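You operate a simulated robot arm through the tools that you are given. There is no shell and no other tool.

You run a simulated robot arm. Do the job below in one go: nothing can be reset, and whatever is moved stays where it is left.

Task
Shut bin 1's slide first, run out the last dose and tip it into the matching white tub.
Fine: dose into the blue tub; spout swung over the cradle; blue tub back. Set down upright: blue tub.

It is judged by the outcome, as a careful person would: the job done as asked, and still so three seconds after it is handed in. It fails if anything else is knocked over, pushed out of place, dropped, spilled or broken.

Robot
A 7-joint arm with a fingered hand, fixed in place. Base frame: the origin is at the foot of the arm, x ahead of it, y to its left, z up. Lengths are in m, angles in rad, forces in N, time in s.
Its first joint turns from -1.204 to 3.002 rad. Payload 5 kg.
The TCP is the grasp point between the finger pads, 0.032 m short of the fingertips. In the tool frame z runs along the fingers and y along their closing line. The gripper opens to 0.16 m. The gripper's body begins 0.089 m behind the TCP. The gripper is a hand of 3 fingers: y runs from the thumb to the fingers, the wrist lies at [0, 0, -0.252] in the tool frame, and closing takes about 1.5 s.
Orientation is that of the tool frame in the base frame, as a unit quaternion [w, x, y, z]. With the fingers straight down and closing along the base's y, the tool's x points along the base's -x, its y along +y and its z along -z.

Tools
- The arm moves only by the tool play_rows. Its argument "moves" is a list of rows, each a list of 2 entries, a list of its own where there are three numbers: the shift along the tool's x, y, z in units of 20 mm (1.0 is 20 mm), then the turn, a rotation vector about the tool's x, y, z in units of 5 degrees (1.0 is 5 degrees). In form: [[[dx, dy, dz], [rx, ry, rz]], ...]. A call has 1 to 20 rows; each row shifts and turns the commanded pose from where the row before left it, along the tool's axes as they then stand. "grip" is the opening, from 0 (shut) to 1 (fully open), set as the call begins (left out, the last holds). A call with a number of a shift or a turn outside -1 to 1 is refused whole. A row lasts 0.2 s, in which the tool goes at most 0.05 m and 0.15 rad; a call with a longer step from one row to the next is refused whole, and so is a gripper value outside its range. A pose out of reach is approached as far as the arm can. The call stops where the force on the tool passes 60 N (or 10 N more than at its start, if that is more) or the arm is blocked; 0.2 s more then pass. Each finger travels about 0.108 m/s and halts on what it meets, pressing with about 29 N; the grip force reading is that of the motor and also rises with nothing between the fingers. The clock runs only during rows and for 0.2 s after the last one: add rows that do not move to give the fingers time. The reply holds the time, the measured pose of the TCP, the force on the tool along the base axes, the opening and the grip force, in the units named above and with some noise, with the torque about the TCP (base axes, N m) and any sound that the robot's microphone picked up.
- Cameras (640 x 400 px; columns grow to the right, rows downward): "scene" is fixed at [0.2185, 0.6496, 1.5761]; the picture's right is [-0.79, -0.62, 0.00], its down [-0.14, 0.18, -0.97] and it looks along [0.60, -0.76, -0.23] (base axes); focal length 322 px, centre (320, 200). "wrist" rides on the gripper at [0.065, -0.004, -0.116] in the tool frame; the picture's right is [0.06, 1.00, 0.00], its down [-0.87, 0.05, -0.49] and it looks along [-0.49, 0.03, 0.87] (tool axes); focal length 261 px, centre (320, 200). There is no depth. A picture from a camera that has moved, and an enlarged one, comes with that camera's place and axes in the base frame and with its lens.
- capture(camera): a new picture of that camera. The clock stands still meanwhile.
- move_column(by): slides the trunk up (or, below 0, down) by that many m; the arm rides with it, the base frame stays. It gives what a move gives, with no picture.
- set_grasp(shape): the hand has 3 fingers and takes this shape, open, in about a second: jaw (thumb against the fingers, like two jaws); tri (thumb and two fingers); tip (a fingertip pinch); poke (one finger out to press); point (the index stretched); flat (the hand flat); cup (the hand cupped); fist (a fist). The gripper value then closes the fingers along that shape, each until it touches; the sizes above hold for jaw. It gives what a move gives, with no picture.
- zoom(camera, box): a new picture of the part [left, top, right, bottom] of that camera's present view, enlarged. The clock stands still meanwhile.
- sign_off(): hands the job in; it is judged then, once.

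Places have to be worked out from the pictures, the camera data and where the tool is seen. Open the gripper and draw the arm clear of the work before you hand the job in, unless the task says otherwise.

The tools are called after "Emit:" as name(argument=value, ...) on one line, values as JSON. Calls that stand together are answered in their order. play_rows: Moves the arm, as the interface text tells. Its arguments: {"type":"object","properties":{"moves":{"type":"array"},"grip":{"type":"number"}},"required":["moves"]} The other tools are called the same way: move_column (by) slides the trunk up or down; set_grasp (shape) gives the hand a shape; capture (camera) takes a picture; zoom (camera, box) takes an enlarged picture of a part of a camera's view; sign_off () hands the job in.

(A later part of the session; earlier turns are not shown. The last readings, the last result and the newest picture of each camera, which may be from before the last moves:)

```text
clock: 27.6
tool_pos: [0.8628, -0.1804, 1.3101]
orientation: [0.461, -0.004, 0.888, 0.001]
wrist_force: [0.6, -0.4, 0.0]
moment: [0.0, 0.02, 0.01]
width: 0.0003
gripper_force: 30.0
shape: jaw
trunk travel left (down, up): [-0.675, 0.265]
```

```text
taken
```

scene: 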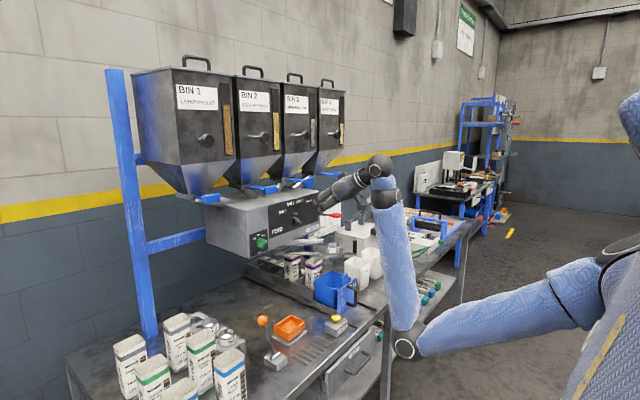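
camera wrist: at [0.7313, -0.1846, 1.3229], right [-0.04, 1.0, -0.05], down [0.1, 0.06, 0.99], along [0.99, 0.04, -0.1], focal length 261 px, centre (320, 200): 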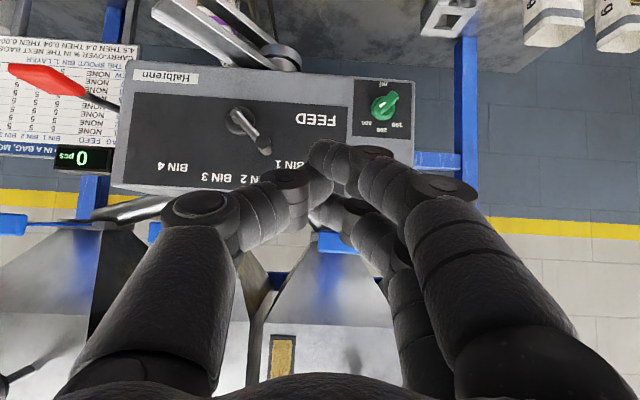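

In this elbow-low posture the wrist cannot tilt down any further. I'll raise the trunk 0.2 m and pull the hand back while tilting it down, in the free space in front of the bench, to recover the elbow-high posture.

Emit:
move_column(by=0.2)

Emit:
play_rows(moves=[[[0.6, 0, -0.8], [0, 0, 0]], [[0.6, 0, -0.8], [0, 0, 0]], [[0.6, 0, -0.8], [0, 0, 0]], [[0.6, 0, -0.8], [0, 0, 0]], [[0.6, 0, -0.8], [0, 0, 0]], [[0.6, 0, -0.8], [0, 0, 0]], [[0.6, 0, -0.8], [0, 0, 0]], [[0.6, 0, -0.8], [0, 0, 0]], [[0, 0, 0], [0, 1, 0]], [[0, 0, 0], [0, 1, 0]], [[0, 0, 0], [0, 1, 0]], [[0, 0, 0], [0, 1, 0]], [[0, 0, 0], [0, 0, 0]]])

Emit:
capture(camera="scene")

```text
clock: 29.7
tool_pos: [0.8635, -0.1802, 1.5097]
orientation: [0.46, -0.004, 0.888, 0.0]
wrist_force: [0.2, 0.3, 0.0]
moment: [0.01, 0.0, -0.01]
width: 0.0
gripper_force: 29.5
shape: jaw
trunk travel left (down, up): [-0.875, 0.065]
```

```text
clock: 32.5
tool_pos: [0.854, -0.1815, 1.5059]
orientation: [0.46, -0.003, 0.888, -0.001]
wrist_force: [0.0, -0.2, 0.3]
moment: [0.01, 0.0, 0.01]
width: 0.0
gripper_force: 28.7
shape: jaw
out of reach, approached as far as the arm can: row 1, 2, 3, 4, 5, 6, 7, 8, 9, 10, 11, 12
trunk travel left (down, up): [-0.875, 0.065]
```

```text
taken
```

scene: 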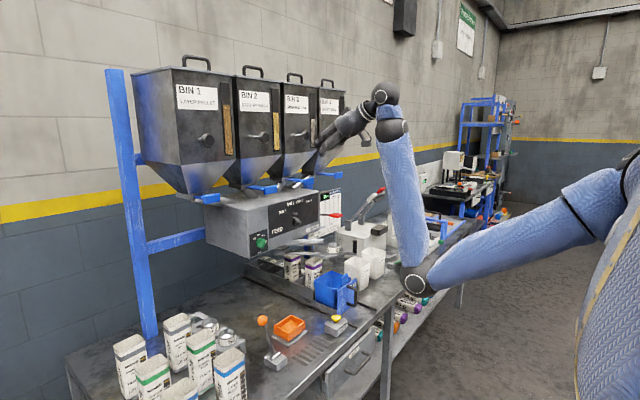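

The wrist is at its limit in this posture, so I'll use a more stretched-out arm. I'll move right and down toward a staging point by the lever, at about (0.93, -0.5, 1.33), which is still in free space.

Emit:
play_rows(moves=[[[0.3, -0.97, 0.5], [0, 0, 0]], [[0.3, -0.97, 0.5], [0, 0, 0]], [[0.3, -0.97, 0.5], [0, 0, 0]], [[0.3, -0.97, 0.5], [0, 0, 0]], [[0.3, -0.97, 0.5], [0, 0, 0]], [[0.3, -0.97, 0.5], [0, 0, 0]], [[0.3, -0.97, 0.5], [0, 0, 0]], [[0.3, -0.97, 0.5], [0, 0, 0]], [[0, 0, 0], [0, 0, 0]]])

Emit:
capture(camera="scene")

```text
clock: 34.5
tool_pos: [0.8909, -0.3352, 1.4203]
orientation: [0.46, -0.003, 0.888, -0.001]
wrist_force: [-0.7, -0.2, -0.6]
moment: [0.01, 0.0, 0.01]
width: 0.0001
gripper_force: 28.8
shape: jaw
trunk travel left (down, up): [-0.875, 0.065]
```

```text
taken
```

scene: 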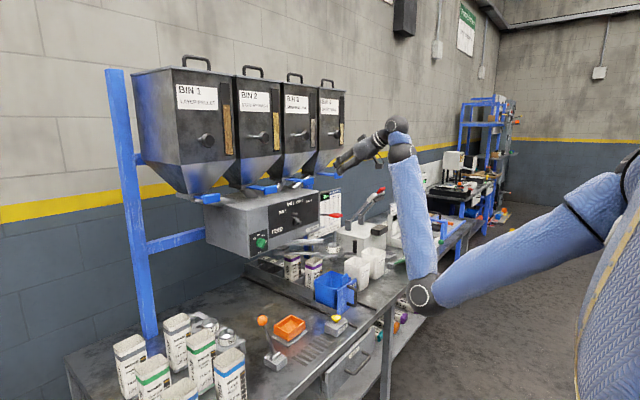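

That works smoothly. I'll continue to the staging point and then look at the lever from there.

Emit:
play_rows(moves=[[[0.3, -0.97, 0.5], [0, 0, 0]], [[0.3, -0.97, 0.5], [0, 0, 0]], [[0.3, -0.97, 0.5], [0, 0, 0]], [[0.3, -0.97, 0.5], [0, 0, 0]], [[0.3, -0.97, 0.5], [0, 0, 0]], [[0.3, -0.97, 0.5], [0, 0, 0]], [[0.3, -0.97, 0.5], [0, 0, 0]], [[0.3, -0.97, 0.5], [0, 0, 0]], [[0, 0, 0], [0, 0, 0]]])

Emit:
capture(camera="scene")

Emit:
capture(camera="wrist")

```text
clock: 36.5
tool_pos: [0.9315, -0.4881, 1.3342]
orientation: [0.46, -0.003, 0.888, 0.0]
wrist_force: [-0.3, -0.5, -0.4]
moment: [-0.03, 0.02, 0.0]
width: 0.0001
gripper_force: 29.1
shape: jaw
trunk travel left (down, up): [-0.875, 0.065]
```

```text
taken
```

scene: 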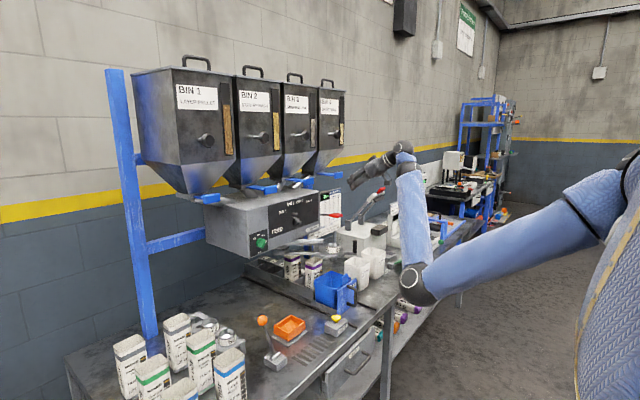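

```text
taken
camera wrist: at [0.7989, -0.494, 1.3475], right [-0.04, 1.0, -0.05], down [0.1, 0.06, 0.99], along [0.99, 0.04, -0.1], focal length 261 px, centre (320, 200)
```

wrist: 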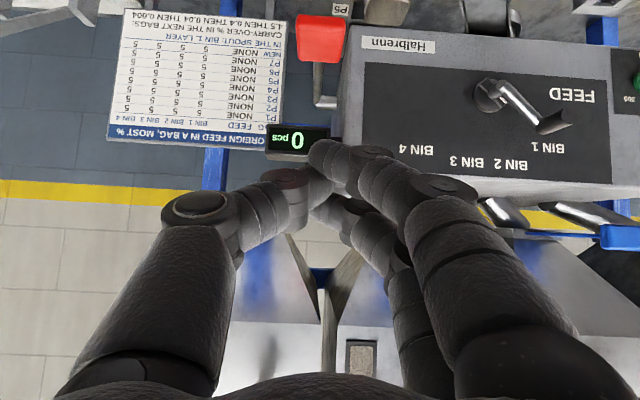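

The lever is clear now: its axle is near (1.18, -0.48, 1.16), and a 15 cm arm carries the red paddle at about (1.03, -0.495, 1.17). I'll try tilting the hand further down so the palm stays clear of the spout post when I press.

Emit:
play_rows(moves=[[[0, 0, 0], [0, 1, 0]], [[0, 0, 0], [0, 1, 0]], [[0, 0, 0], [0, 1, 0]], [[0, 0, 0], [0, 1, 0]], [[0, 0, 0], [0, 0, 0]]])

Emit:
capture(camera="scene")

```text
clock: 37.7
tool_pos: [0.9302, -0.4919, 1.3341]
orientation: [0.299, -0.003, 0.954, -0.001]
wrist_force: [-0.3, -0.2, 0.3]
moment: [0.01, 0.0, 0.01]
width: 0.0
gripper_force: 29.4
shape: jaw
trunk travel left (down, up): [-0.875, 0.065]
```

```text
taken
```

scene: 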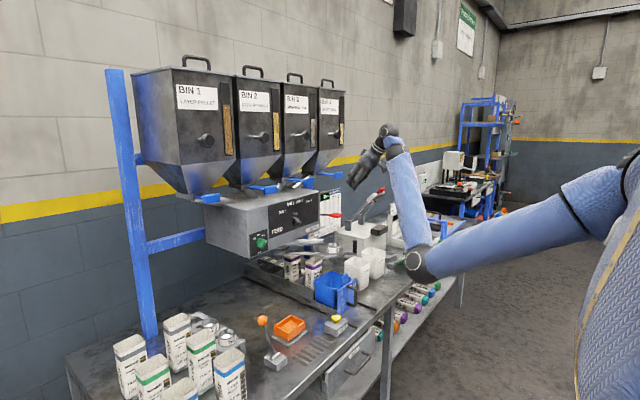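

The hand now points 55° below horizontal. I'll bring the fingertips down over the paddle, stopping a little above it to check alignment.

Emit:
play_rows(moves=[[[-0.06, -0.1, 0.94], [0, 0, 0]], [[-0.06, -0.1, 0.94], [0, 0, 0]], [[-0.06, -0.1, 0.94], [0, 0, 0]], [[-0.06, -0.1, 0.94], [0, 0, 0]], [[-0.06, -0.1, 0.94], [0, 0, 0]], [[-0.06, -0.1, 0.94], [0, 0, 0]], [[0, 0, 0], [0, 0, 0]]])

Emit:
capture(camera="wrist")

Emit:
zoom(camera="scene", box=[270, 150, 430, 250])

```text
clock: 39.3
tool_pos: [0.9997, -0.5034, 1.2462]
orientation: [0.299, -0.002, 0.954, -0.001]
wrist_force: [-0.9, 0.4, 0.0]
moment: [0.01, 0.02, -0.01]
width: 0.0
gripper_force: 29.3
shape: jaw
trunk travel left (down, up): [-0.875, 0.065]
```

```text
taken
camera wrist: at [0.8799, -0.5076, 1.3032], right [-0.06, 1.0, -0.04], down [0.43, 0.06, 0.9], along [0.9, 0.03, -0.44], focal length 261 px, centre (320, 200)
```

wrist: 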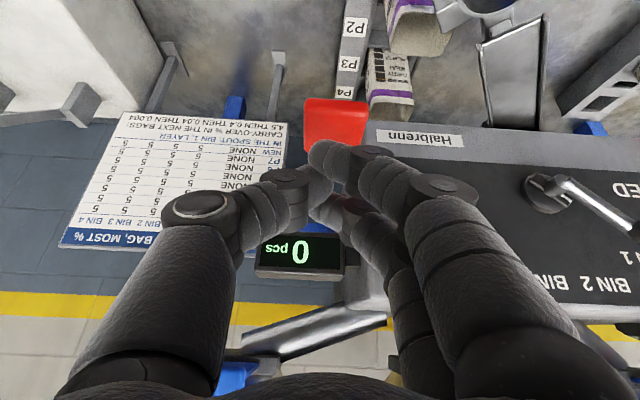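

```text
4.00 times, centred on (350, 200) of scene
camera zoom: at [0.2185, 0.6496, 1.5761], right [-0.79, -0.62, 0.0], down [-0.14, 0.18, -0.97], along [0.6, -0.76, -0.23], focal length 1288 px, centre (200, 200)
```

zoom: 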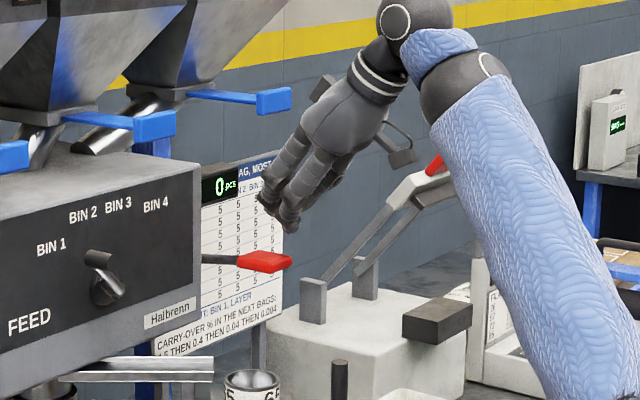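

The fingertips are about 3 to 4 cm above the paddle and lined up with it. I'll press straight down slowly and read the force.

Emit:
play_rows(moves=[[[0.43, 0, 0.62], [0, 0, 0]], [[0.43, 0, 0.62], [0, 0, 0]], [[0.43, 0, 0.62], [0, 0, 0]], [[0.43, 0, 0.62], [0, 0, 0]], [[0, 0, 0], [0, 0, 0]]])

Emit:
zoom(camera="scene", box=[270, 150, 430, 250])

Emit:
capture(camera="wrist")

```text
clock: 40.5
tool_pos: [1.0001, -0.5044, 1.1849]
orientation: [0.299, -0.003, 0.954, -0.001]
wrist_force: [-1.4, -0.3, 2.1]
moment: [-0.04, 0.05, -0.02]
width: 0.0
gripper_force: 29.0
shape: jaw
trunk travel left (down, up): [-0.875, 0.065]
```

```text
4.00 times, centred on (350, 200) of scene
camera zoom: at [0.2185, 0.6496, 1.5761], right [-0.79, -0.62, 0.0], down [-0.14, 0.18, -0.97], along [0.6, -0.76, -0.23], focal length 1288 px, centre (200, 200)
```

zoom: 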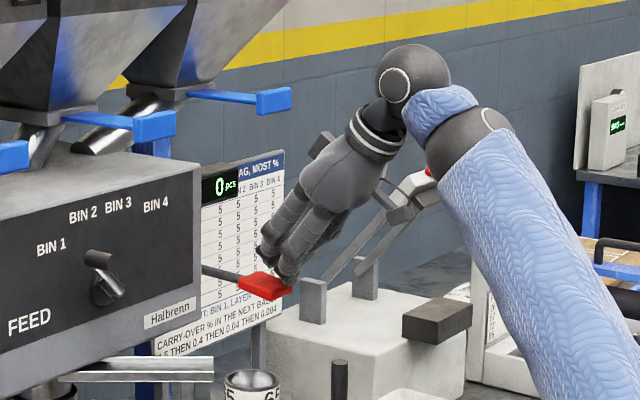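

```text
taken
camera wrist: at [0.88, -0.5075, 1.2421], right [-0.06, 1.0, -0.04], down [0.43, 0.06, 0.9], along [0.9, 0.03, -0.43], focal length 261 px, centre (320, 200)
```

wrist: 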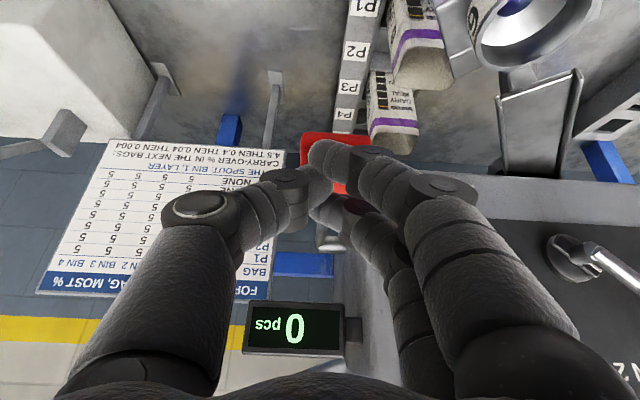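

The lever gives way downward with about 2 N and the paddle has started to swing. I'll keep pressing along its arc.

Emit:
play_rows(moves=[[[0.235, 0, 0.69], [0, 0, 0]], [[0.235, 0, 0.69], [0, 0, 0]], [[0.235, 0, 0.69], [0, 0, 0]], [[0.235, 0, 0.69], [0, 0, 0]], [[0, 0, 0], [0, 0, 0]]])

Emit:
zoom(camera="scene", box=[270, 170, 430, 270])

Emit:
capture(camera="wrist")

```text
clock: 41.7
tool_pos: [1.0144, -0.5033, 1.1356]
orientation: [0.303, -0.003, 0.953, -0.002]
wrist_force: [-4.3, -0.4, 28.2]
moment: [-0.02, 0.12, -0.05]
width: 0.0
gripper_force: 28.8
shape: jaw
trunk travel left (down, up): [-0.875, 0.065]
```

```text
4.00 times, centred on (350, 220) of scene
camera zoom: at [0.2185, 0.6496, 1.5761], right [-0.79, -0.62, 0.0], down [-0.14, 0.18, -0.97], along [0.6, -0.76, -0.23], focal length 1288 px, centre (200, 120)
```

zoom: 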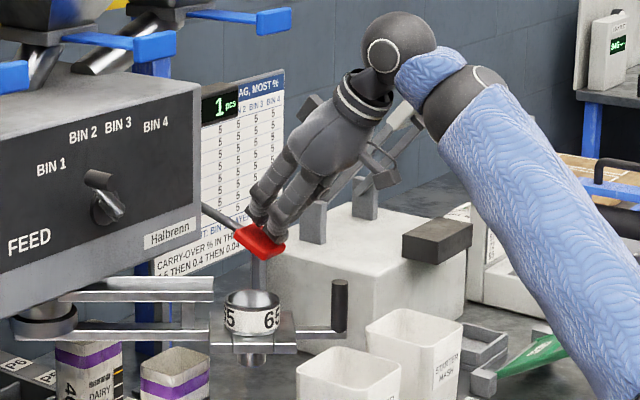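

```text
taken
camera wrist: at [0.8944, -0.5075, 1.1924], right [-0.06, 1.0, -0.04], down [0.43, 0.06, 0.9], along [0.9, 0.03, -0.43], focal length 261 px, centre (320, 200)
```

wrist: 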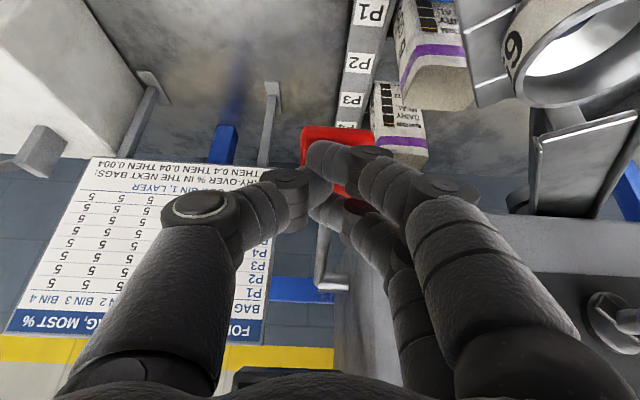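

The counter changed from 0 to 1 pcs and the lever is at its stop with 28 N. I'll check the spout and the tub before releasing.

Emit:
zoom(camera="scene", box=[300, 225, 380, 315])

Emit:
zoom(camera="wrist", box=[360, 0, 640, 175])

```text
4.44 times, centred on (340, 270) of scene
camera zoom: at [0.2185, 0.6496, 1.5761], right [-0.79, -0.62, 0.0], down [-0.14, 0.18, -0.97], along [0.6, -0.76, -0.23], focal length 1432 px, centre (231, -111)
```

zoom: 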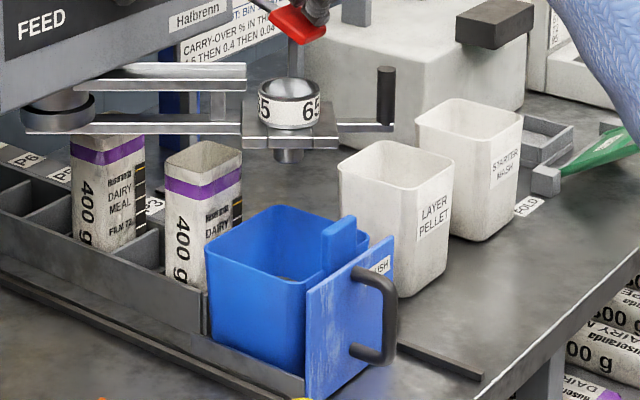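

```text
2.29 times, centred on (500, 88) of wrist
camera zoom: at [0.8944, -0.5075, 1.1924], right [-0.06, 1.0, -0.04], down [0.43, 0.06, 0.9], along [0.9, 0.03, -0.43], focal length 596 px, centre (-91, 457)
```

zoom: 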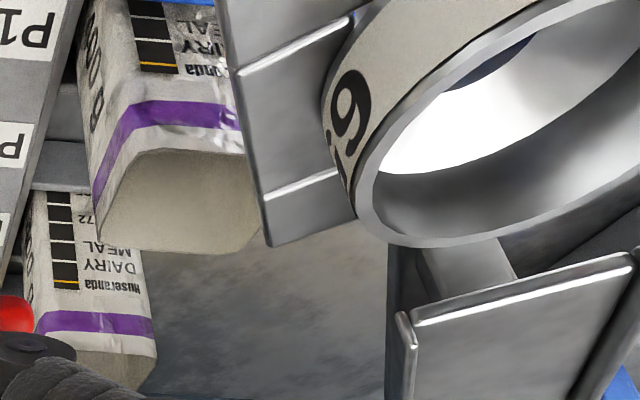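

The dose appears to have dropped: something pale shows at the bottom of the blue tub. I'll back off upward along the same arc and see whether the lever springs back.

Emit:
play_rows(moves=[[[-0.235, 0, -0.69], [0, 0, 0]], [[-0.235, 0, -0.69], [0, 0, 0]], [[-0.235, 0, -0.69], [0, 0, 0]], [[-0.235, 0, -0.69], [0, 0, 0]], [[-0.43, 0, -0.62], [0, 0, 0]], [[-0.43, 0, -0.62], [0, 0, 0]], [[-0.43, 0, -0.62], [0, 0, 0]], [[-0.43, 0, -0.62], [0, 0, 0]], [[-0.43, 0, -0.62], [0, 0, 0]], [[0, 0, 0], [0, 0, 0]]])

Emit:
zoom(camera="scene", box=[270, 170, 430, 270])

Emit:
zoom(camera="scene", box=[305, 255, 365, 312])

Emit:
capture(camera="wrist")

```text
clock: 43.9
tool_pos: [1.0002, -0.5038, 1.2627]
orientation: [0.299, -0.003, 0.954, 0.0]
wrist_force: [-0.7, 0.4, -0.2]
moment: [-0.02, -0.01, -0.01]
width: 0.0002
gripper_force: 28.6
shape: jaw
trunk travel left (down, up): [-0.875, 0.065]
```

```text
4.00 times, centred on (350, 220) of scene
camera zoom: at [0.2185, 0.6496, 1.5761], right [-0.79, -0.62, 0.0], down [-0.14, 0.18, -0.97], along [0.6, -0.76, -0.23], focal length 1288 px, centre (200, 120)
```

zoom: 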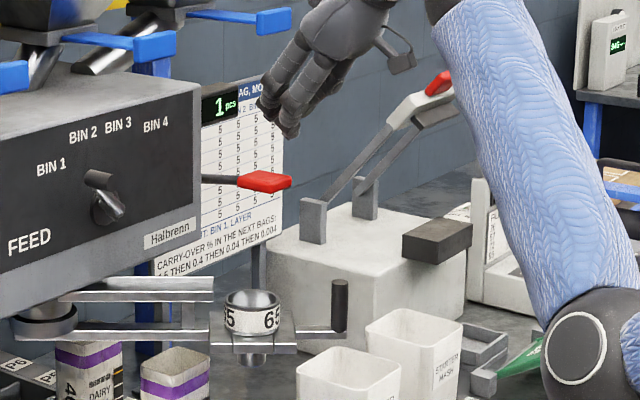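

```text
7.02 times, centred on (335, 284) of scene
camera zoom: at [0.2185, 0.6496, 1.5761], right [-0.79, -0.62, 0.0], down [-0.14, 0.18, -0.97], along [0.6, -0.76, -0.23], focal length 2260 px, centre (215, -386)
```

zoom: 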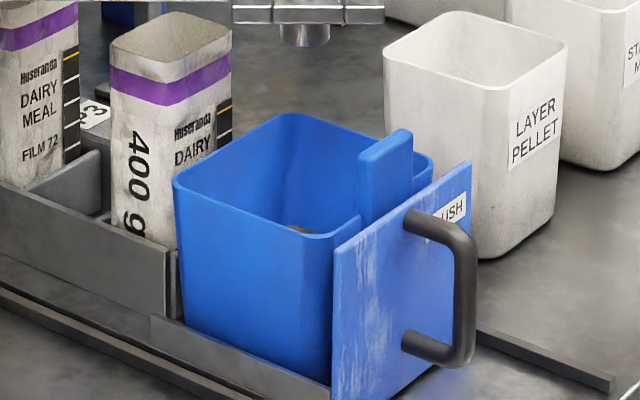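

```text
taken
camera wrist: at [0.8808, -0.5074, 1.319], right [-0.06, 1.0, -0.04], down [0.43, 0.06, 0.9], along [0.9, 0.03, -0.44], focal length 261 px, centre (320, 200)
```

wrist: 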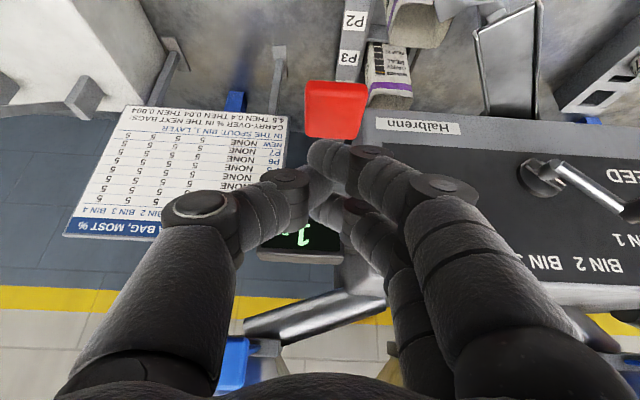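

The lever sprang back, the counter reads 1, and brown pellets are visible in the blue tub. Next I'll swing the spout aside by its black post, first backing off to about (0.80, -0.445, 1.26) with the fingers partly open to look at it.

Emit:
play_rows(moves=[[[0.82, 0.295, -0.57], [0, 0, 0]], [[0.82, 0.295, -0.57], [0, 0, 0]], [[0.82, 0.295, -0.57], [0, 0, 0]], [[0.82, 0.295, -0.57], [0, 0, 0]], [[0.82, 0.295, -0.57], [0, 0, 0]], [[0.82, 0.295, -0.57], [0, 0, 0]], [[0.82, 0.295, -0.57], [0, 0, 0]], [[0.82, 0.295, -0.57], [0, 0, 0]], [[0.82, 0.295, -0.57], [0, 0, 0]], [[0.82, 0.295, -0.57], [0, 0, 0]], [[0, 0, 0], [0, 0, 0]]], grip=0.4)

Emit:
capture(camera="wrist")

Emit:
capture(camera="scene")

```text
clock: 46.3
tool_pos: [0.8401, -0.4561, 1.26]
orientation: [0.299, -0.002, 0.954, -0.001]
wrist_force: [-0.4, -0.8, -0.2]
moment: [0.0, 0.0, 0.04]
width: 0.0641
gripper_force: 0.2
shape: jaw
out of reach, approached as far as the arm can: row 9, 10
trunk travel left (down, up): [-0.875, 0.065]
```

```text
taken
camera wrist: at [0.7208, -0.4603, 1.3164], right [-0.06, 1.0, -0.04], down [0.43, 0.06, 0.9], along [0.9, 0.03, -0.43], focal length 261 px, centre (320, 200)
```

wrist: 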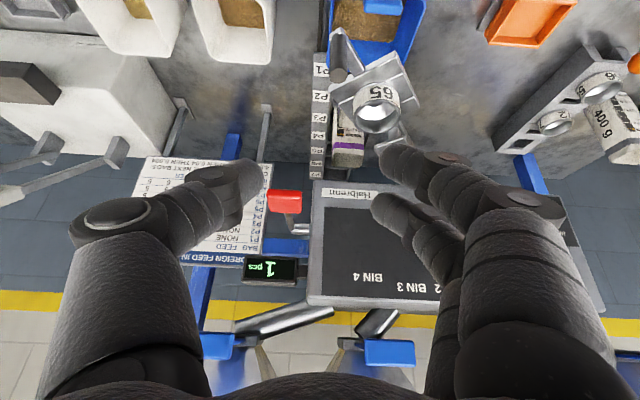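

```text
taken
```

scene: 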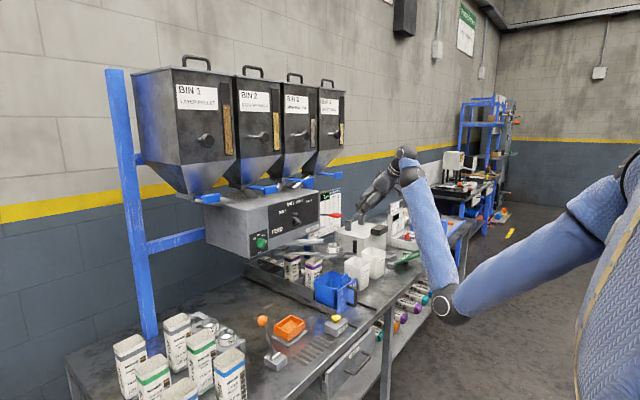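

The post is in view. I'll enlarge it to refine its position before reaching for it.

Emit:
zoom(camera="wrist", box=[290, 0, 450, 180])

Emit:
zoom(camera="scene", box=[320, 225, 380, 265])

```text
2.22 times, centred on (370, 90) of wrist
camera zoom: at [0.7208, -0.4603, 1.3164], right [-0.06, 1.0, -0.04], down [0.43, 0.06, 0.9], along [0.9, 0.03, -0.43], focal length 579 px, centre (209, 444)
```

zoom: 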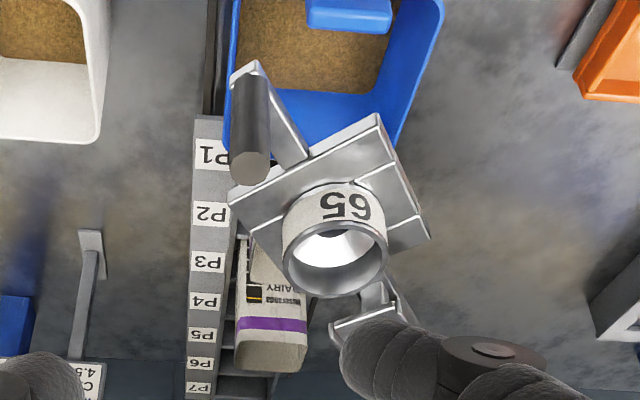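

```text
10.00 times, centred on (350, 245) of scene
camera zoom: at [0.2185, 0.6496, 1.5761], right [-0.79, -0.62, 0.0], down [-0.14, 0.18, -0.97], along [0.6, -0.76, -0.23], focal length 3221 px, centre (20, -250)
```

zoom: 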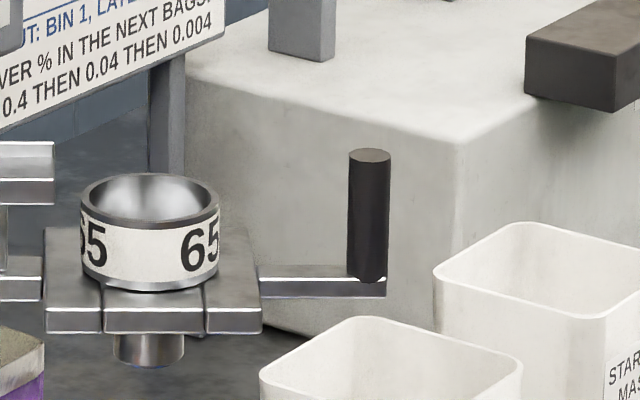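

The post top is at (0.892, -0.442, 1.099), 1.7 cm thick, and the blue tub holds a layer of brown pellets. I'll bring the open fingers down around the post, most of the way first.

Emit:
play_rows(moves=[[[0.318, 0.078, 0.963], [0, 0, 0]], [[0.318, 0.078, 0.963], [0, 0, 0]], [[0.318, 0.078, 0.963], [0, 0, 0]], [[0.318, 0.078, 0.963], [0, 0, 0]], [[0.318, 0.078, 0.963], [0, 0, 0]], [[0.318, 0.078, 0.963], [0, 0, 0]], [[0, 0, 0], [0, 0, 0]]])

Emit:
capture(camera="wrist")

Emit:
zoom(camera="scene", box=[290, 180, 450, 280])

```text
clock: 47.9
tool_pos: [0.8749, -0.4457, 1.1435]
orientation: [0.299, -0.002, 0.954, -0.001]
wrist_force: [0.4, -0.8, -0.3]
moment: [-0.03, 0.01, 0.05]
width: 0.0642
gripper_force: 0.1
shape: jaw
trunk travel left (down, up): [-0.875, 0.065]
```

```text
taken
camera wrist: at [0.7549, -0.4504, 1.1993], right [-0.06, 1.0, -0.04], down [0.43, 0.06, 0.9], along [0.9, 0.03, -0.44], focal length 261 px, centre (320, 200)
```

wrist: 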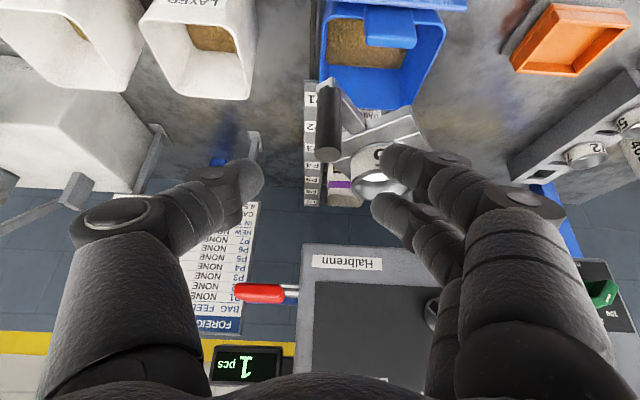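

```text
4.00 times, centred on (370, 230) of scene
camera zoom: at [0.2185, 0.6496, 1.5761], right [-0.79, -0.62, 0.0], down [-0.14, 0.18, -0.97], along [0.6, -0.76, -0.23], focal length 1288 px, centre (120, 80)
```

zoom: 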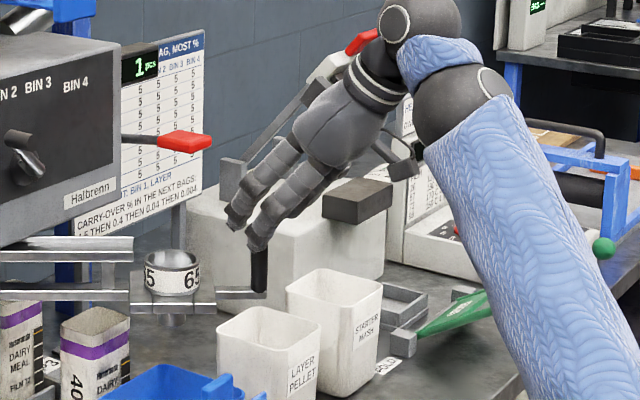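

The post lies between the thumb and the two fingers. I'll narrow the opening to about 4 cm to stay clear of the ring, then lower the last 5 cm.

Emit:
play_rows(moves=[[[0, 0.1, 0], [0, 0, 0]], [[0, 0.1, 0], [0, 0, 0]], [[0.42, 0, 0.75], [0, 0, 0]], [[0.42, 0, 0.75], [0, 0, 0]], [[0.42, 0, 0.75], [0, 0, 0]], [[0, 0, 0], [0, 0, 0]]], grip=0.25)

Emit:
capture(camera="wrist")

Emit:
zoom(camera="scene", box=[320, 210, 400, 260])

```text
clock: 49.3
tool_pos: [0.8795, -0.4426, 1.0913]
orientation: [0.299, -0.003, 0.954, -0.001]
wrist_force: [-0.1, 0.3, -0.2]
moment: [-0.01, 0.0, -0.03]
width: 0.0404
gripper_force: 0.1
shape: jaw
trunk travel left (down, up): [-0.875, 0.065]
```

```text
taken
camera wrist: at [0.7595, -0.4461, 1.1483], right [-0.06, 1.0, -0.04], down [0.43, 0.06, 0.9], along [0.9, 0.03, -0.44], focal length 261 px, centre (320, 200)
```

wrist: 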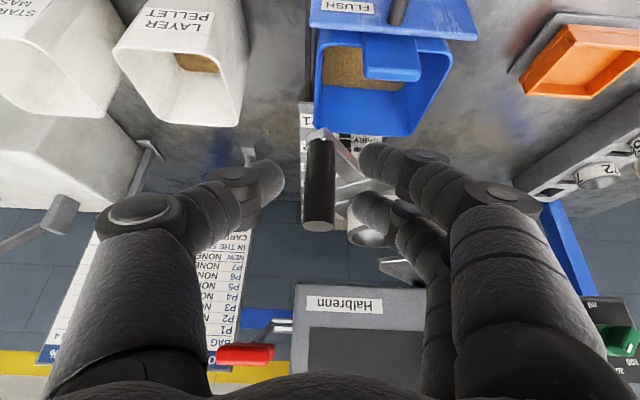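

```text
8.00 times, centred on (360, 235) of scene
camera zoom: at [0.2185, 0.6496, 1.5761], right [-0.79, -0.62, 0.0], down [-0.14, 0.18, -0.97], along [0.6, -0.76, -0.23], focal length 2577 px, centre (0, -80)
```

zoom: 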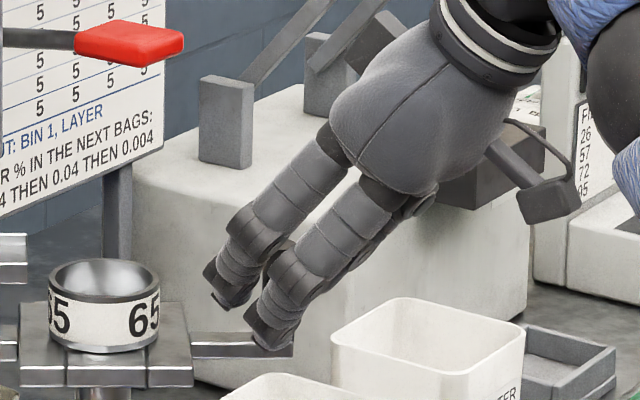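

The post is caged between thumb and fingers, with no contact force. I'll start the swing with the first part of the arc about the pivot near (1.15, -0.262), then check that the spout follows.

Emit:
play_rows(moves=[[[0, 0.5, 0], [0, 0, 0]], [[0.372, 0.688, -0.259], [0, 0, 0]], [[0.342, 0.71, -0.238], [0, 0, 0]], [[0.311, 0.731, -0.216], [0, 0, 0]], [[0.279, 0.75, -0.194], [0, 0, 0]], [[0.247, 0.767, -0.172], [0, 0, 0]], [[0, 0, 0], [0, 0, 0]]])

Emit:
capture(camera="wrist")

Emit:
zoom(camera="scene", box=[270, 200, 430, 300])

```text
clock: 50.9
tool_pos: [0.8411, -0.3581, 1.0918]
orientation: [0.299, -0.004, 0.954, -0.001]
wrist_force: [0.8, -0.2, -0.2]
moment: [0.01, -0.01, -0.01]
width: 0.0421
gripper_force: 0.0
shape: jaw
trunk travel left (down, up): [-0.875, 0.065]
```

```text
taken
camera wrist: at [0.7215, -0.3628, 1.1488], right [-0.06, 1.0, -0.04], down [0.43, 0.06, 0.9], along [0.9, 0.04, -0.43], focal length 261 px, centre (320, 200)
```

wrist: 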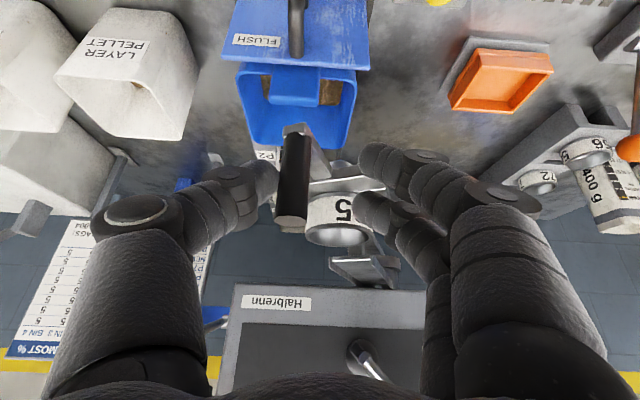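

```text
4.00 times, centred on (350, 250) of scene
camera zoom: at [0.2185, 0.6496, 1.5761], right [-0.79, -0.62, 0.0], down [-0.14, 0.18, -0.97], along [0.6, -0.76, -0.23], focal length 1288 px, centre (200, 0)
```

zoom: 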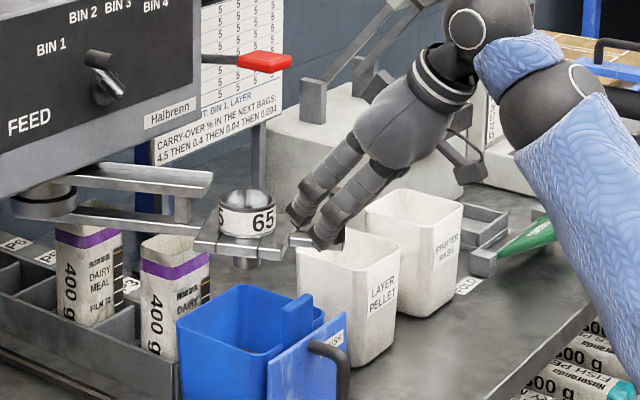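

The spout follows with almost no force, and the post now sits at about (0.861, -0.373). I'll continue the arc with a small forward correction.

Emit:
play_rows(moves=[[[0.0, 0.782, 0.0], [0, 0, 0]], [[0.0, 0.794, 0.0], [0, 0, 0]], [[0.145, 0.804, -0.101], [0, 0, 0]], [[0.11, 0.813, -0.077], [0, 0, 0]], [[0.075, 0.818, -0.052], [0, 0, 0]], [[0.04, 0.822, -0.028], [0, 0, 0]], [[0.005, 0.824, -0.003], [0, 0, 0]], [[-0.031, 0.823, 0.021], [0, 0, 0]], [[-0.066, 0.82, 0.046], [0, 0, 0]], [[0, 0, 0], [0, 0, 0]]])

Emit:
capture(camera="wrist")

Emit:
zoom(camera="scene", box=[250, 200, 410, 300])

```text
clock: 53.1
tool_pos: [0.8349, -0.2124, 1.0921]
orientation: [0.299, -0.003, 0.954, -0.001]
wrist_force: [-0.2, -0.1, -0.2]
moment: [0.02, 0.01, -0.01]
width: 0.0404
gripper_force: 0.1
shape: jaw
trunk travel left (down, up): [-0.875, 0.065]
```

```text
taken
camera wrist: at [0.7153, -0.2165, 1.1482], right [-0.06, 1.0, -0.04], down [0.43, 0.06, 0.9], along [0.9, 0.03, -0.44], focal length 261 px, centre (320, 200)
```

wrist: 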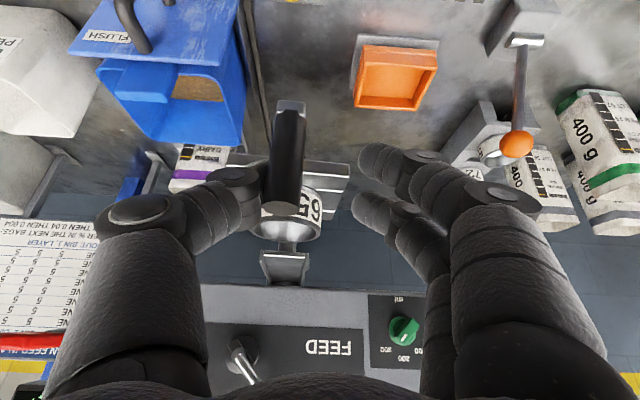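

```text
4.00 times, centred on (330, 250) of scene
camera zoom: at [0.2185, 0.6496, 1.5761], right [-0.79, -0.62, 0.0], down [-0.14, 0.18, -0.97], along [0.6, -0.76, -0.23], focal length 1288 px, centre (280, 0)
```

zoom: 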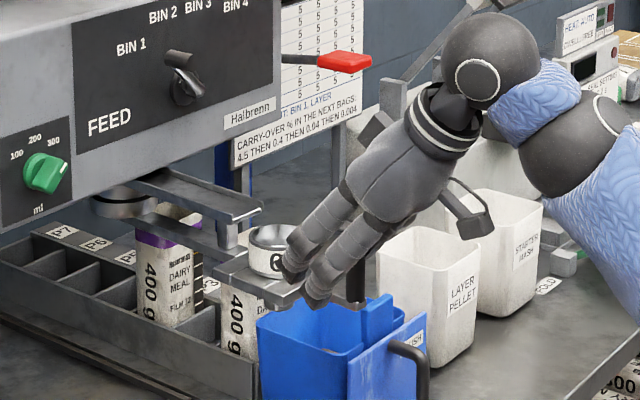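

The swing is about halfway, with the post at (0.825, -0.229), slightly deeper in the hand than planned. I'll continue with a small backward correction and recheck before the last part.

Emit:
play_rows(moves=[[[0.022, 0.814, -0.016], [0, 0, 0]], [[-0.013, 0.807, 0.009], [0, 0, 0]], [[-0.047, 0.797, 0.033], [0, 0, 0]], [[-0.081, 0.785, 0.056], [0, 0, 0]], [[-0.238, 0.771, 0.165], [0, 0, 0]], [[-0.271, 0.755, 0.188], [0, 0, 0]], [[0, 0, 0], [0, 0, 0]]])

Emit:
capture(camera="wrist")

Emit:
zoom(camera="scene", box=[230, 210, 390, 330])

```text
clock: 54.7
tool_pos: [0.8501, -0.1181, 1.092]
orientation: [0.299, -0.003, 0.954, 0.0]
wrist_force: [0.7, -0.2, -0.1]
moment: [-0.01, 0.03, 0.0]
width: 0.0404
gripper_force: 0.2
shape: jaw
trunk travel left (down, up): [-0.875, 0.065]
```

```text
taken
camera wrist: at [0.7291, -0.1225, 1.1491], right [-0.06, 1.0, -0.04], down [0.43, 0.06, 0.9], along [0.9, 0.03, -0.44], focal length 261 px, centre (320, 200)
```

wrist: 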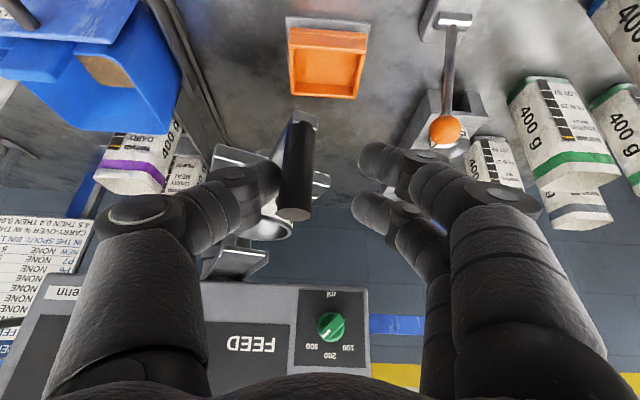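

```text
3.33 times, centred on (310, 270) of scene
camera zoom: at [0.2185, 0.6496, 1.5761], right [-0.79, -0.62, 0.0], down [-0.14, 0.18, -0.97], along [0.6, -0.76, -0.23], focal length 1074 px, centre (353, -33)
```

zoom: 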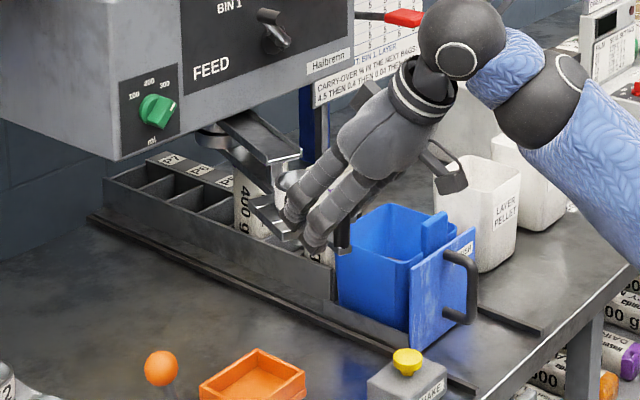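

The post is now at about (0.848, -0.13), and about 15° of swing remain to put the nozzle over the orange cradle. I'll finish in two small steps and watch for a stop.

Emit:
play_rows(moves=[[[-0.28, 0.785, 0.195], [0, 0, 0]], [[-0.3, 0.785, 0.21], [0, 0, 0]], [[-0.32, 0.785, 0.22], [0, 0, 0]], [[-0.34, 0.785, 0.23], [0, 0, 0]], [[0, 0, 0], [0, 0, 0]]])

Emit:
capture(camera="wrist")

Emit:
zoom(camera="scene", box=[230, 210, 390, 350])

```text
clock: 55.9
tool_pos: [0.8788, -0.0545, 1.0898]
orientation: [0.299, -0.003, 0.954, 0.0]
wrist_force: [0.4, 0.5, -0.4]
moment: [-0.01, 0.0, 0.0]
width: 0.0401
gripper_force: 0.0
shape: jaw
trunk travel left (down, up): [-0.875, 0.065]
```

```text
taken
camera wrist: at [0.7585, -0.0584, 1.147], right [-0.06, 1.0, -0.04], down [0.43, 0.06, 0.9], along [0.9, 0.03, -0.44], focal length 261 px, centre (320, 200)
```

wrist: 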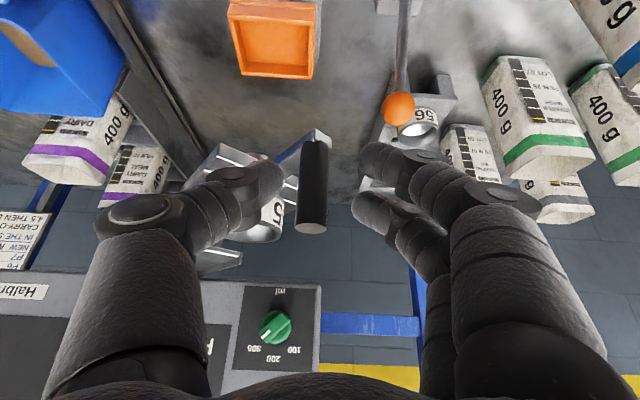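

```text
2.86 times, centred on (310, 280) of scene
camera zoom: at [0.2185, 0.6496, 1.5761], right [-0.79, -0.62, 0.0], down [-0.14, 0.18, -0.97], along [0.6, -0.76, -0.23], focal length 920 px, centre (349, -29)
```

zoom: 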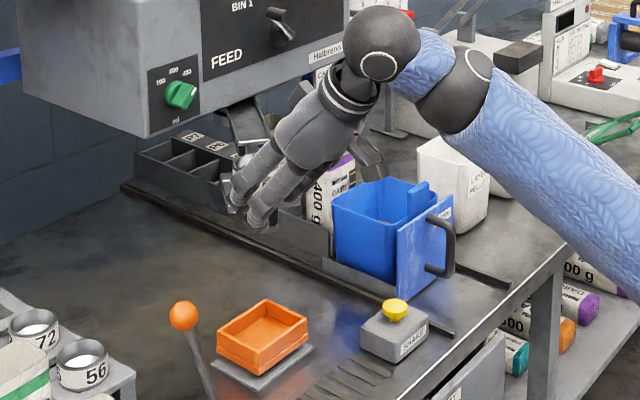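

The post has arrived at (0.891, -0.058), about 144° around the pivot, which matches the cradle. I'll open slightly, lift straight up off the post and check where the nozzle sits.

Emit:
play_rows(moves=[[[0, 0, 0], [0, 0, 0]], [[-0.43, 0, -0.62], [0, 0, 0]], [[-0.43, 0, -0.62], [0, 0, 0]], [[-0.43, 0, -0.62], [0, 0, 0]], [[-0.43, 0, -0.62], [0, 0, 0]], [[-0.43, 0, -0.62], [0, 0, 0]], [[-0.43, 0, -0.62], [0, 0, 0]], [[0, 0, 0], [0, 0, 0]]], grip=0.35)

Emit:
capture(camera="wrist")

Emit:
capture(camera="scene")

```text
clock: 57.7
tool_pos: [0.8787, -0.0563, 1.1816]
orientation: [0.299, -0.003, 0.954, -0.001]
wrist_force: [-0.2, 0.1, -0.7]
moment: [0.03, 0.0, 0.0]
width: 0.0558
gripper_force: 0.0
shape: jaw
trunk travel left (down, up): [-0.875, 0.065]
```

```text
taken
camera wrist: at [0.7589, -0.0589, 1.2392], right [-0.06, 1.0, -0.04], down [0.43, 0.06, 0.9], along [0.9, 0.03, -0.44], focal length 261 px, centre (320, 200)
```

wrist: 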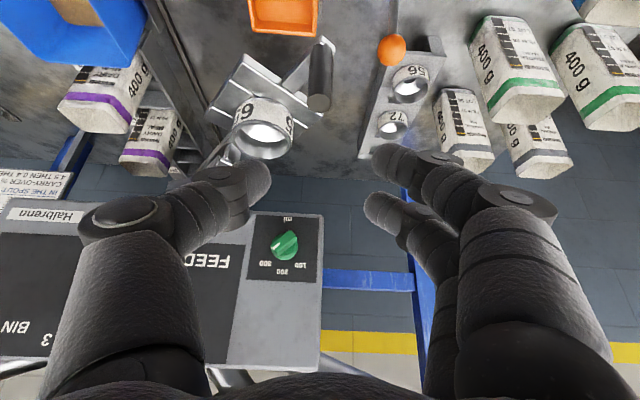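

```text
taken
```

scene: 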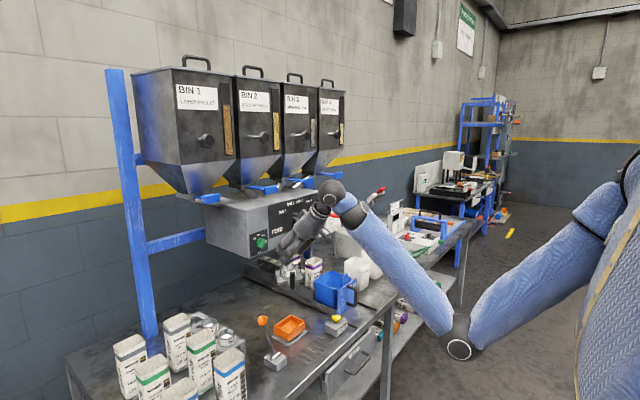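

The spout has swung to the left. I'll enlarge both views to judge the nozzle against the orange cradle.

Emit:
zoom(camera="wrist", box=[180, 0, 420, 160])

Emit:
zoom(camera="scene", box=[230, 220, 350, 340])

```text
2.50 times, centred on (300, 80) of wrist
camera zoom: at [0.7589, -0.0589, 1.2392], right [-0.06, 1.0, -0.04], down [0.43, 0.06, 0.9], along [0.9, 0.03, -0.44], focal length 652 px, centre (370, 500)
```

zoom: 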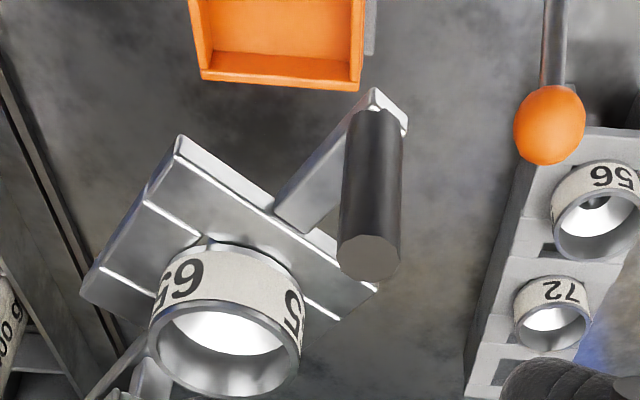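

```text
3.33 times, centred on (290, 280) of scene
camera zoom: at [0.2185, 0.6496, 1.5761], right [-0.79, -0.62, 0.0], down [-0.14, 0.18, -0.97], along [0.6, -0.76, -0.23], focal length 1074 px, centre (420, -67)
```

zoom: 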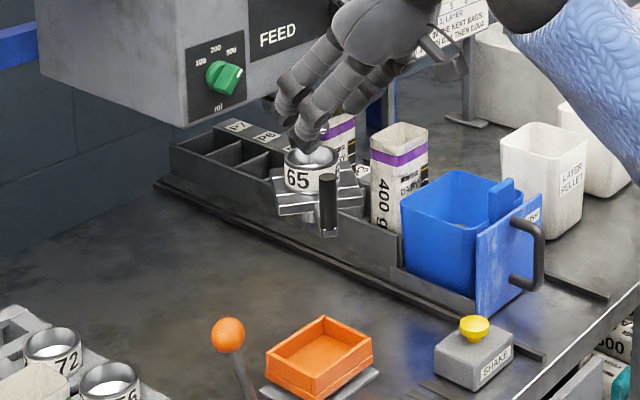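

The ring now stands at about (0.971, -0.112), over the cradle's centre at (0.973, -0.118), so the spout is where it may be. Next I'll move right to look closely at the blue tub before gripping it.

Emit:
play_rows(moves=[[[0.1, -1, -0.07], [0, 0, 0]], [[0.1, -1, -0.07], [0, 0, 0]], [[0.1, -1, -0.07], [0, 0, 0]], [[0.1, -1, -0.07], [0, 0, 0]], [[0.1, -1, -0.07], [0, 0, 0]], [[0.1, -1, -0.07], [0, 0, 0]], [[0.1, -1, -0.07], [0, 0, 0]], [[0.1, -1, -0.07], [0, 0, 0]], [[0.1, -1, -0.07], [0, 0, 0]], [[0.1, -1, -0.07], [0, 0, 0]], [[0.1, -1, -0.07], [0, 0, 0]], [[0.1, -1, -0.07], [0, 0, 0]], [[0.1, -1, -0.07], [0, 0, 0]], [[0.1, -1, -0.07], [0, 0, 0]], [[0.1, -1, -0.07], [0, 0, 0]], [[0.1, -1, -0.07], [0, 0, 0]], [[0, 0, 0], [0, 0, 0]]])

Emit:
capture(camera="wrist")

Emit:
capture(camera="scene")

```text
clock: 61.3
tool_pos: [0.8414, -0.3743, 1.182]
orientation: [0.299, -0.003, 0.954, -0.001]
wrist_force: [0.5, -0.4, 0.5]
moment: [0.01, -0.01, 0.01]
width: 0.0557
gripper_force: 0.1
shape: jaw
trunk travel left (down, up): [-0.875, 0.065]
```

```text
taken
camera wrist: at [0.7215, -0.3786, 1.2396], right [-0.06, 1.0, -0.04], down [0.43, 0.06, 0.9], along [0.9, 0.03, -0.44], focal length 261 px, centre (320, 200)
```

wrist: 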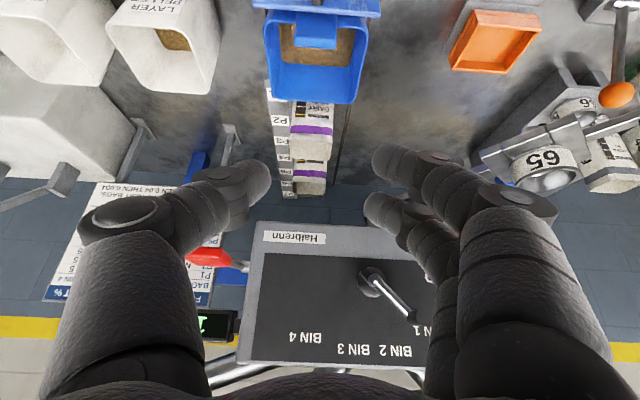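

```text
taken
```

scene: 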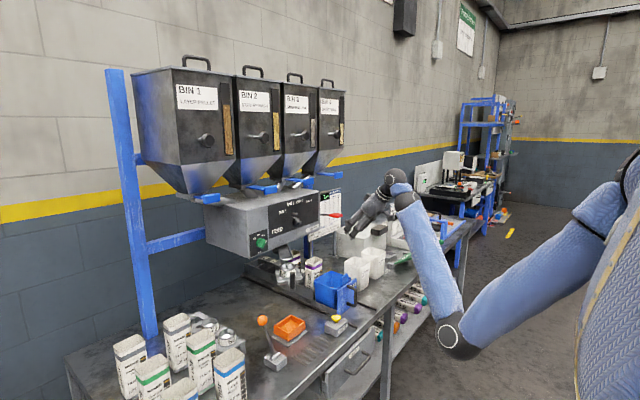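

The spout is out of the way and the tub is in view. I'll enlarge the tubs in both cameras to measure them.

Emit:
zoom(camera="wrist", box=[230, 0, 390, 120])

Emit:
zoom(camera="wrist", box=[80, 0, 240, 110])

Emit:
zoom(camera="scene", box=[305, 255, 365, 315])

Emit:
zoom(camera="scene", box=[335, 235, 395, 295])

```text
3.33 times, centred on (310, 60) of wrist
camera zoom: at [0.7215, -0.3786, 1.2396], right [-0.06, 1.0, -0.04], down [0.43, 0.06, 0.9], along [0.9, 0.03, -0.44], focal length 869 px, centre (353, 667)
```

zoom: 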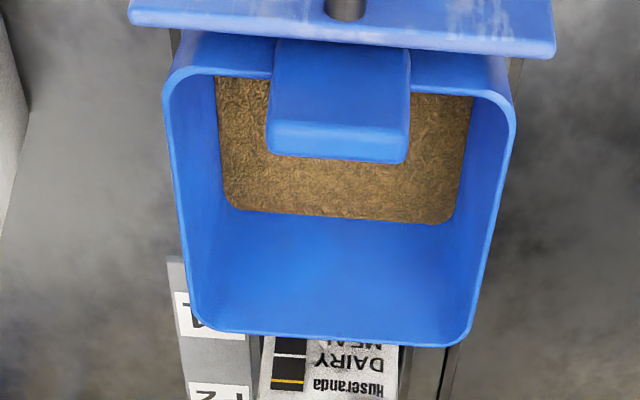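

```text
3.64 times, centred on (160, 55) of wrist
camera zoom: at [0.7215, -0.3786, 1.2396], right [-0.06, 1.0, -0.04], down [0.43, 0.06, 0.9], along [0.9, 0.03, -0.44], focal length 948 px, centre (902, 727)
```

zoom: 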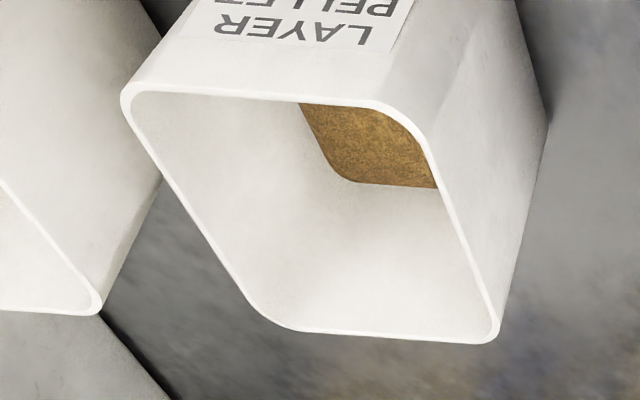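

```text
6.67 times, centred on (335, 285) of scene
camera zoom: at [0.2185, 0.6496, 1.5761], right [-0.79, -0.62, 0.0], down [-0.14, 0.18, -0.97], along [0.6, -0.76, -0.23], focal length 2147 px, centre (220, -367)
```

zoom: 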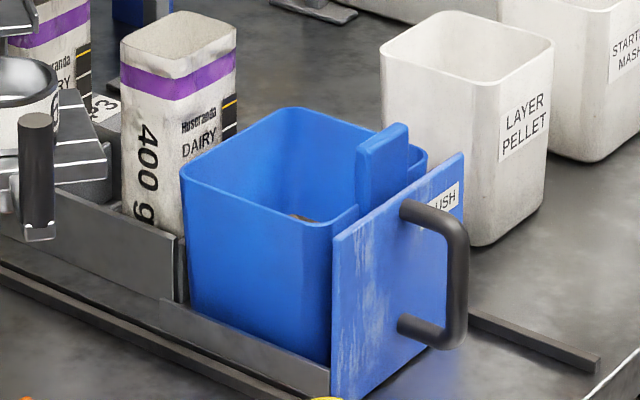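

```text
6.67 times, centred on (365, 265) of scene
camera zoom: at [0.2185, 0.6496, 1.5761], right [-0.79, -0.62, 0.0], down [-0.14, 0.18, -0.97], along [0.6, -0.76, -0.23], focal length 2147 px, centre (20, -233)
```

zoom: 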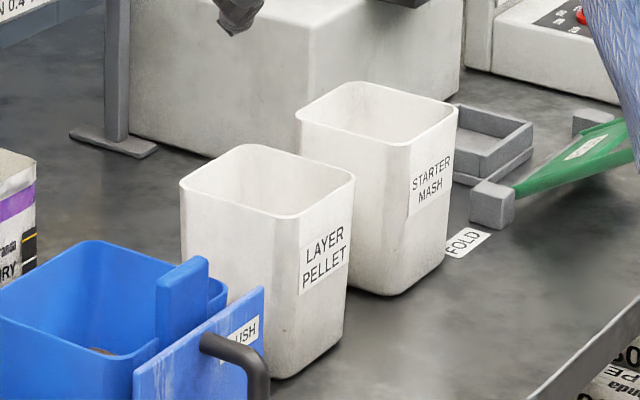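

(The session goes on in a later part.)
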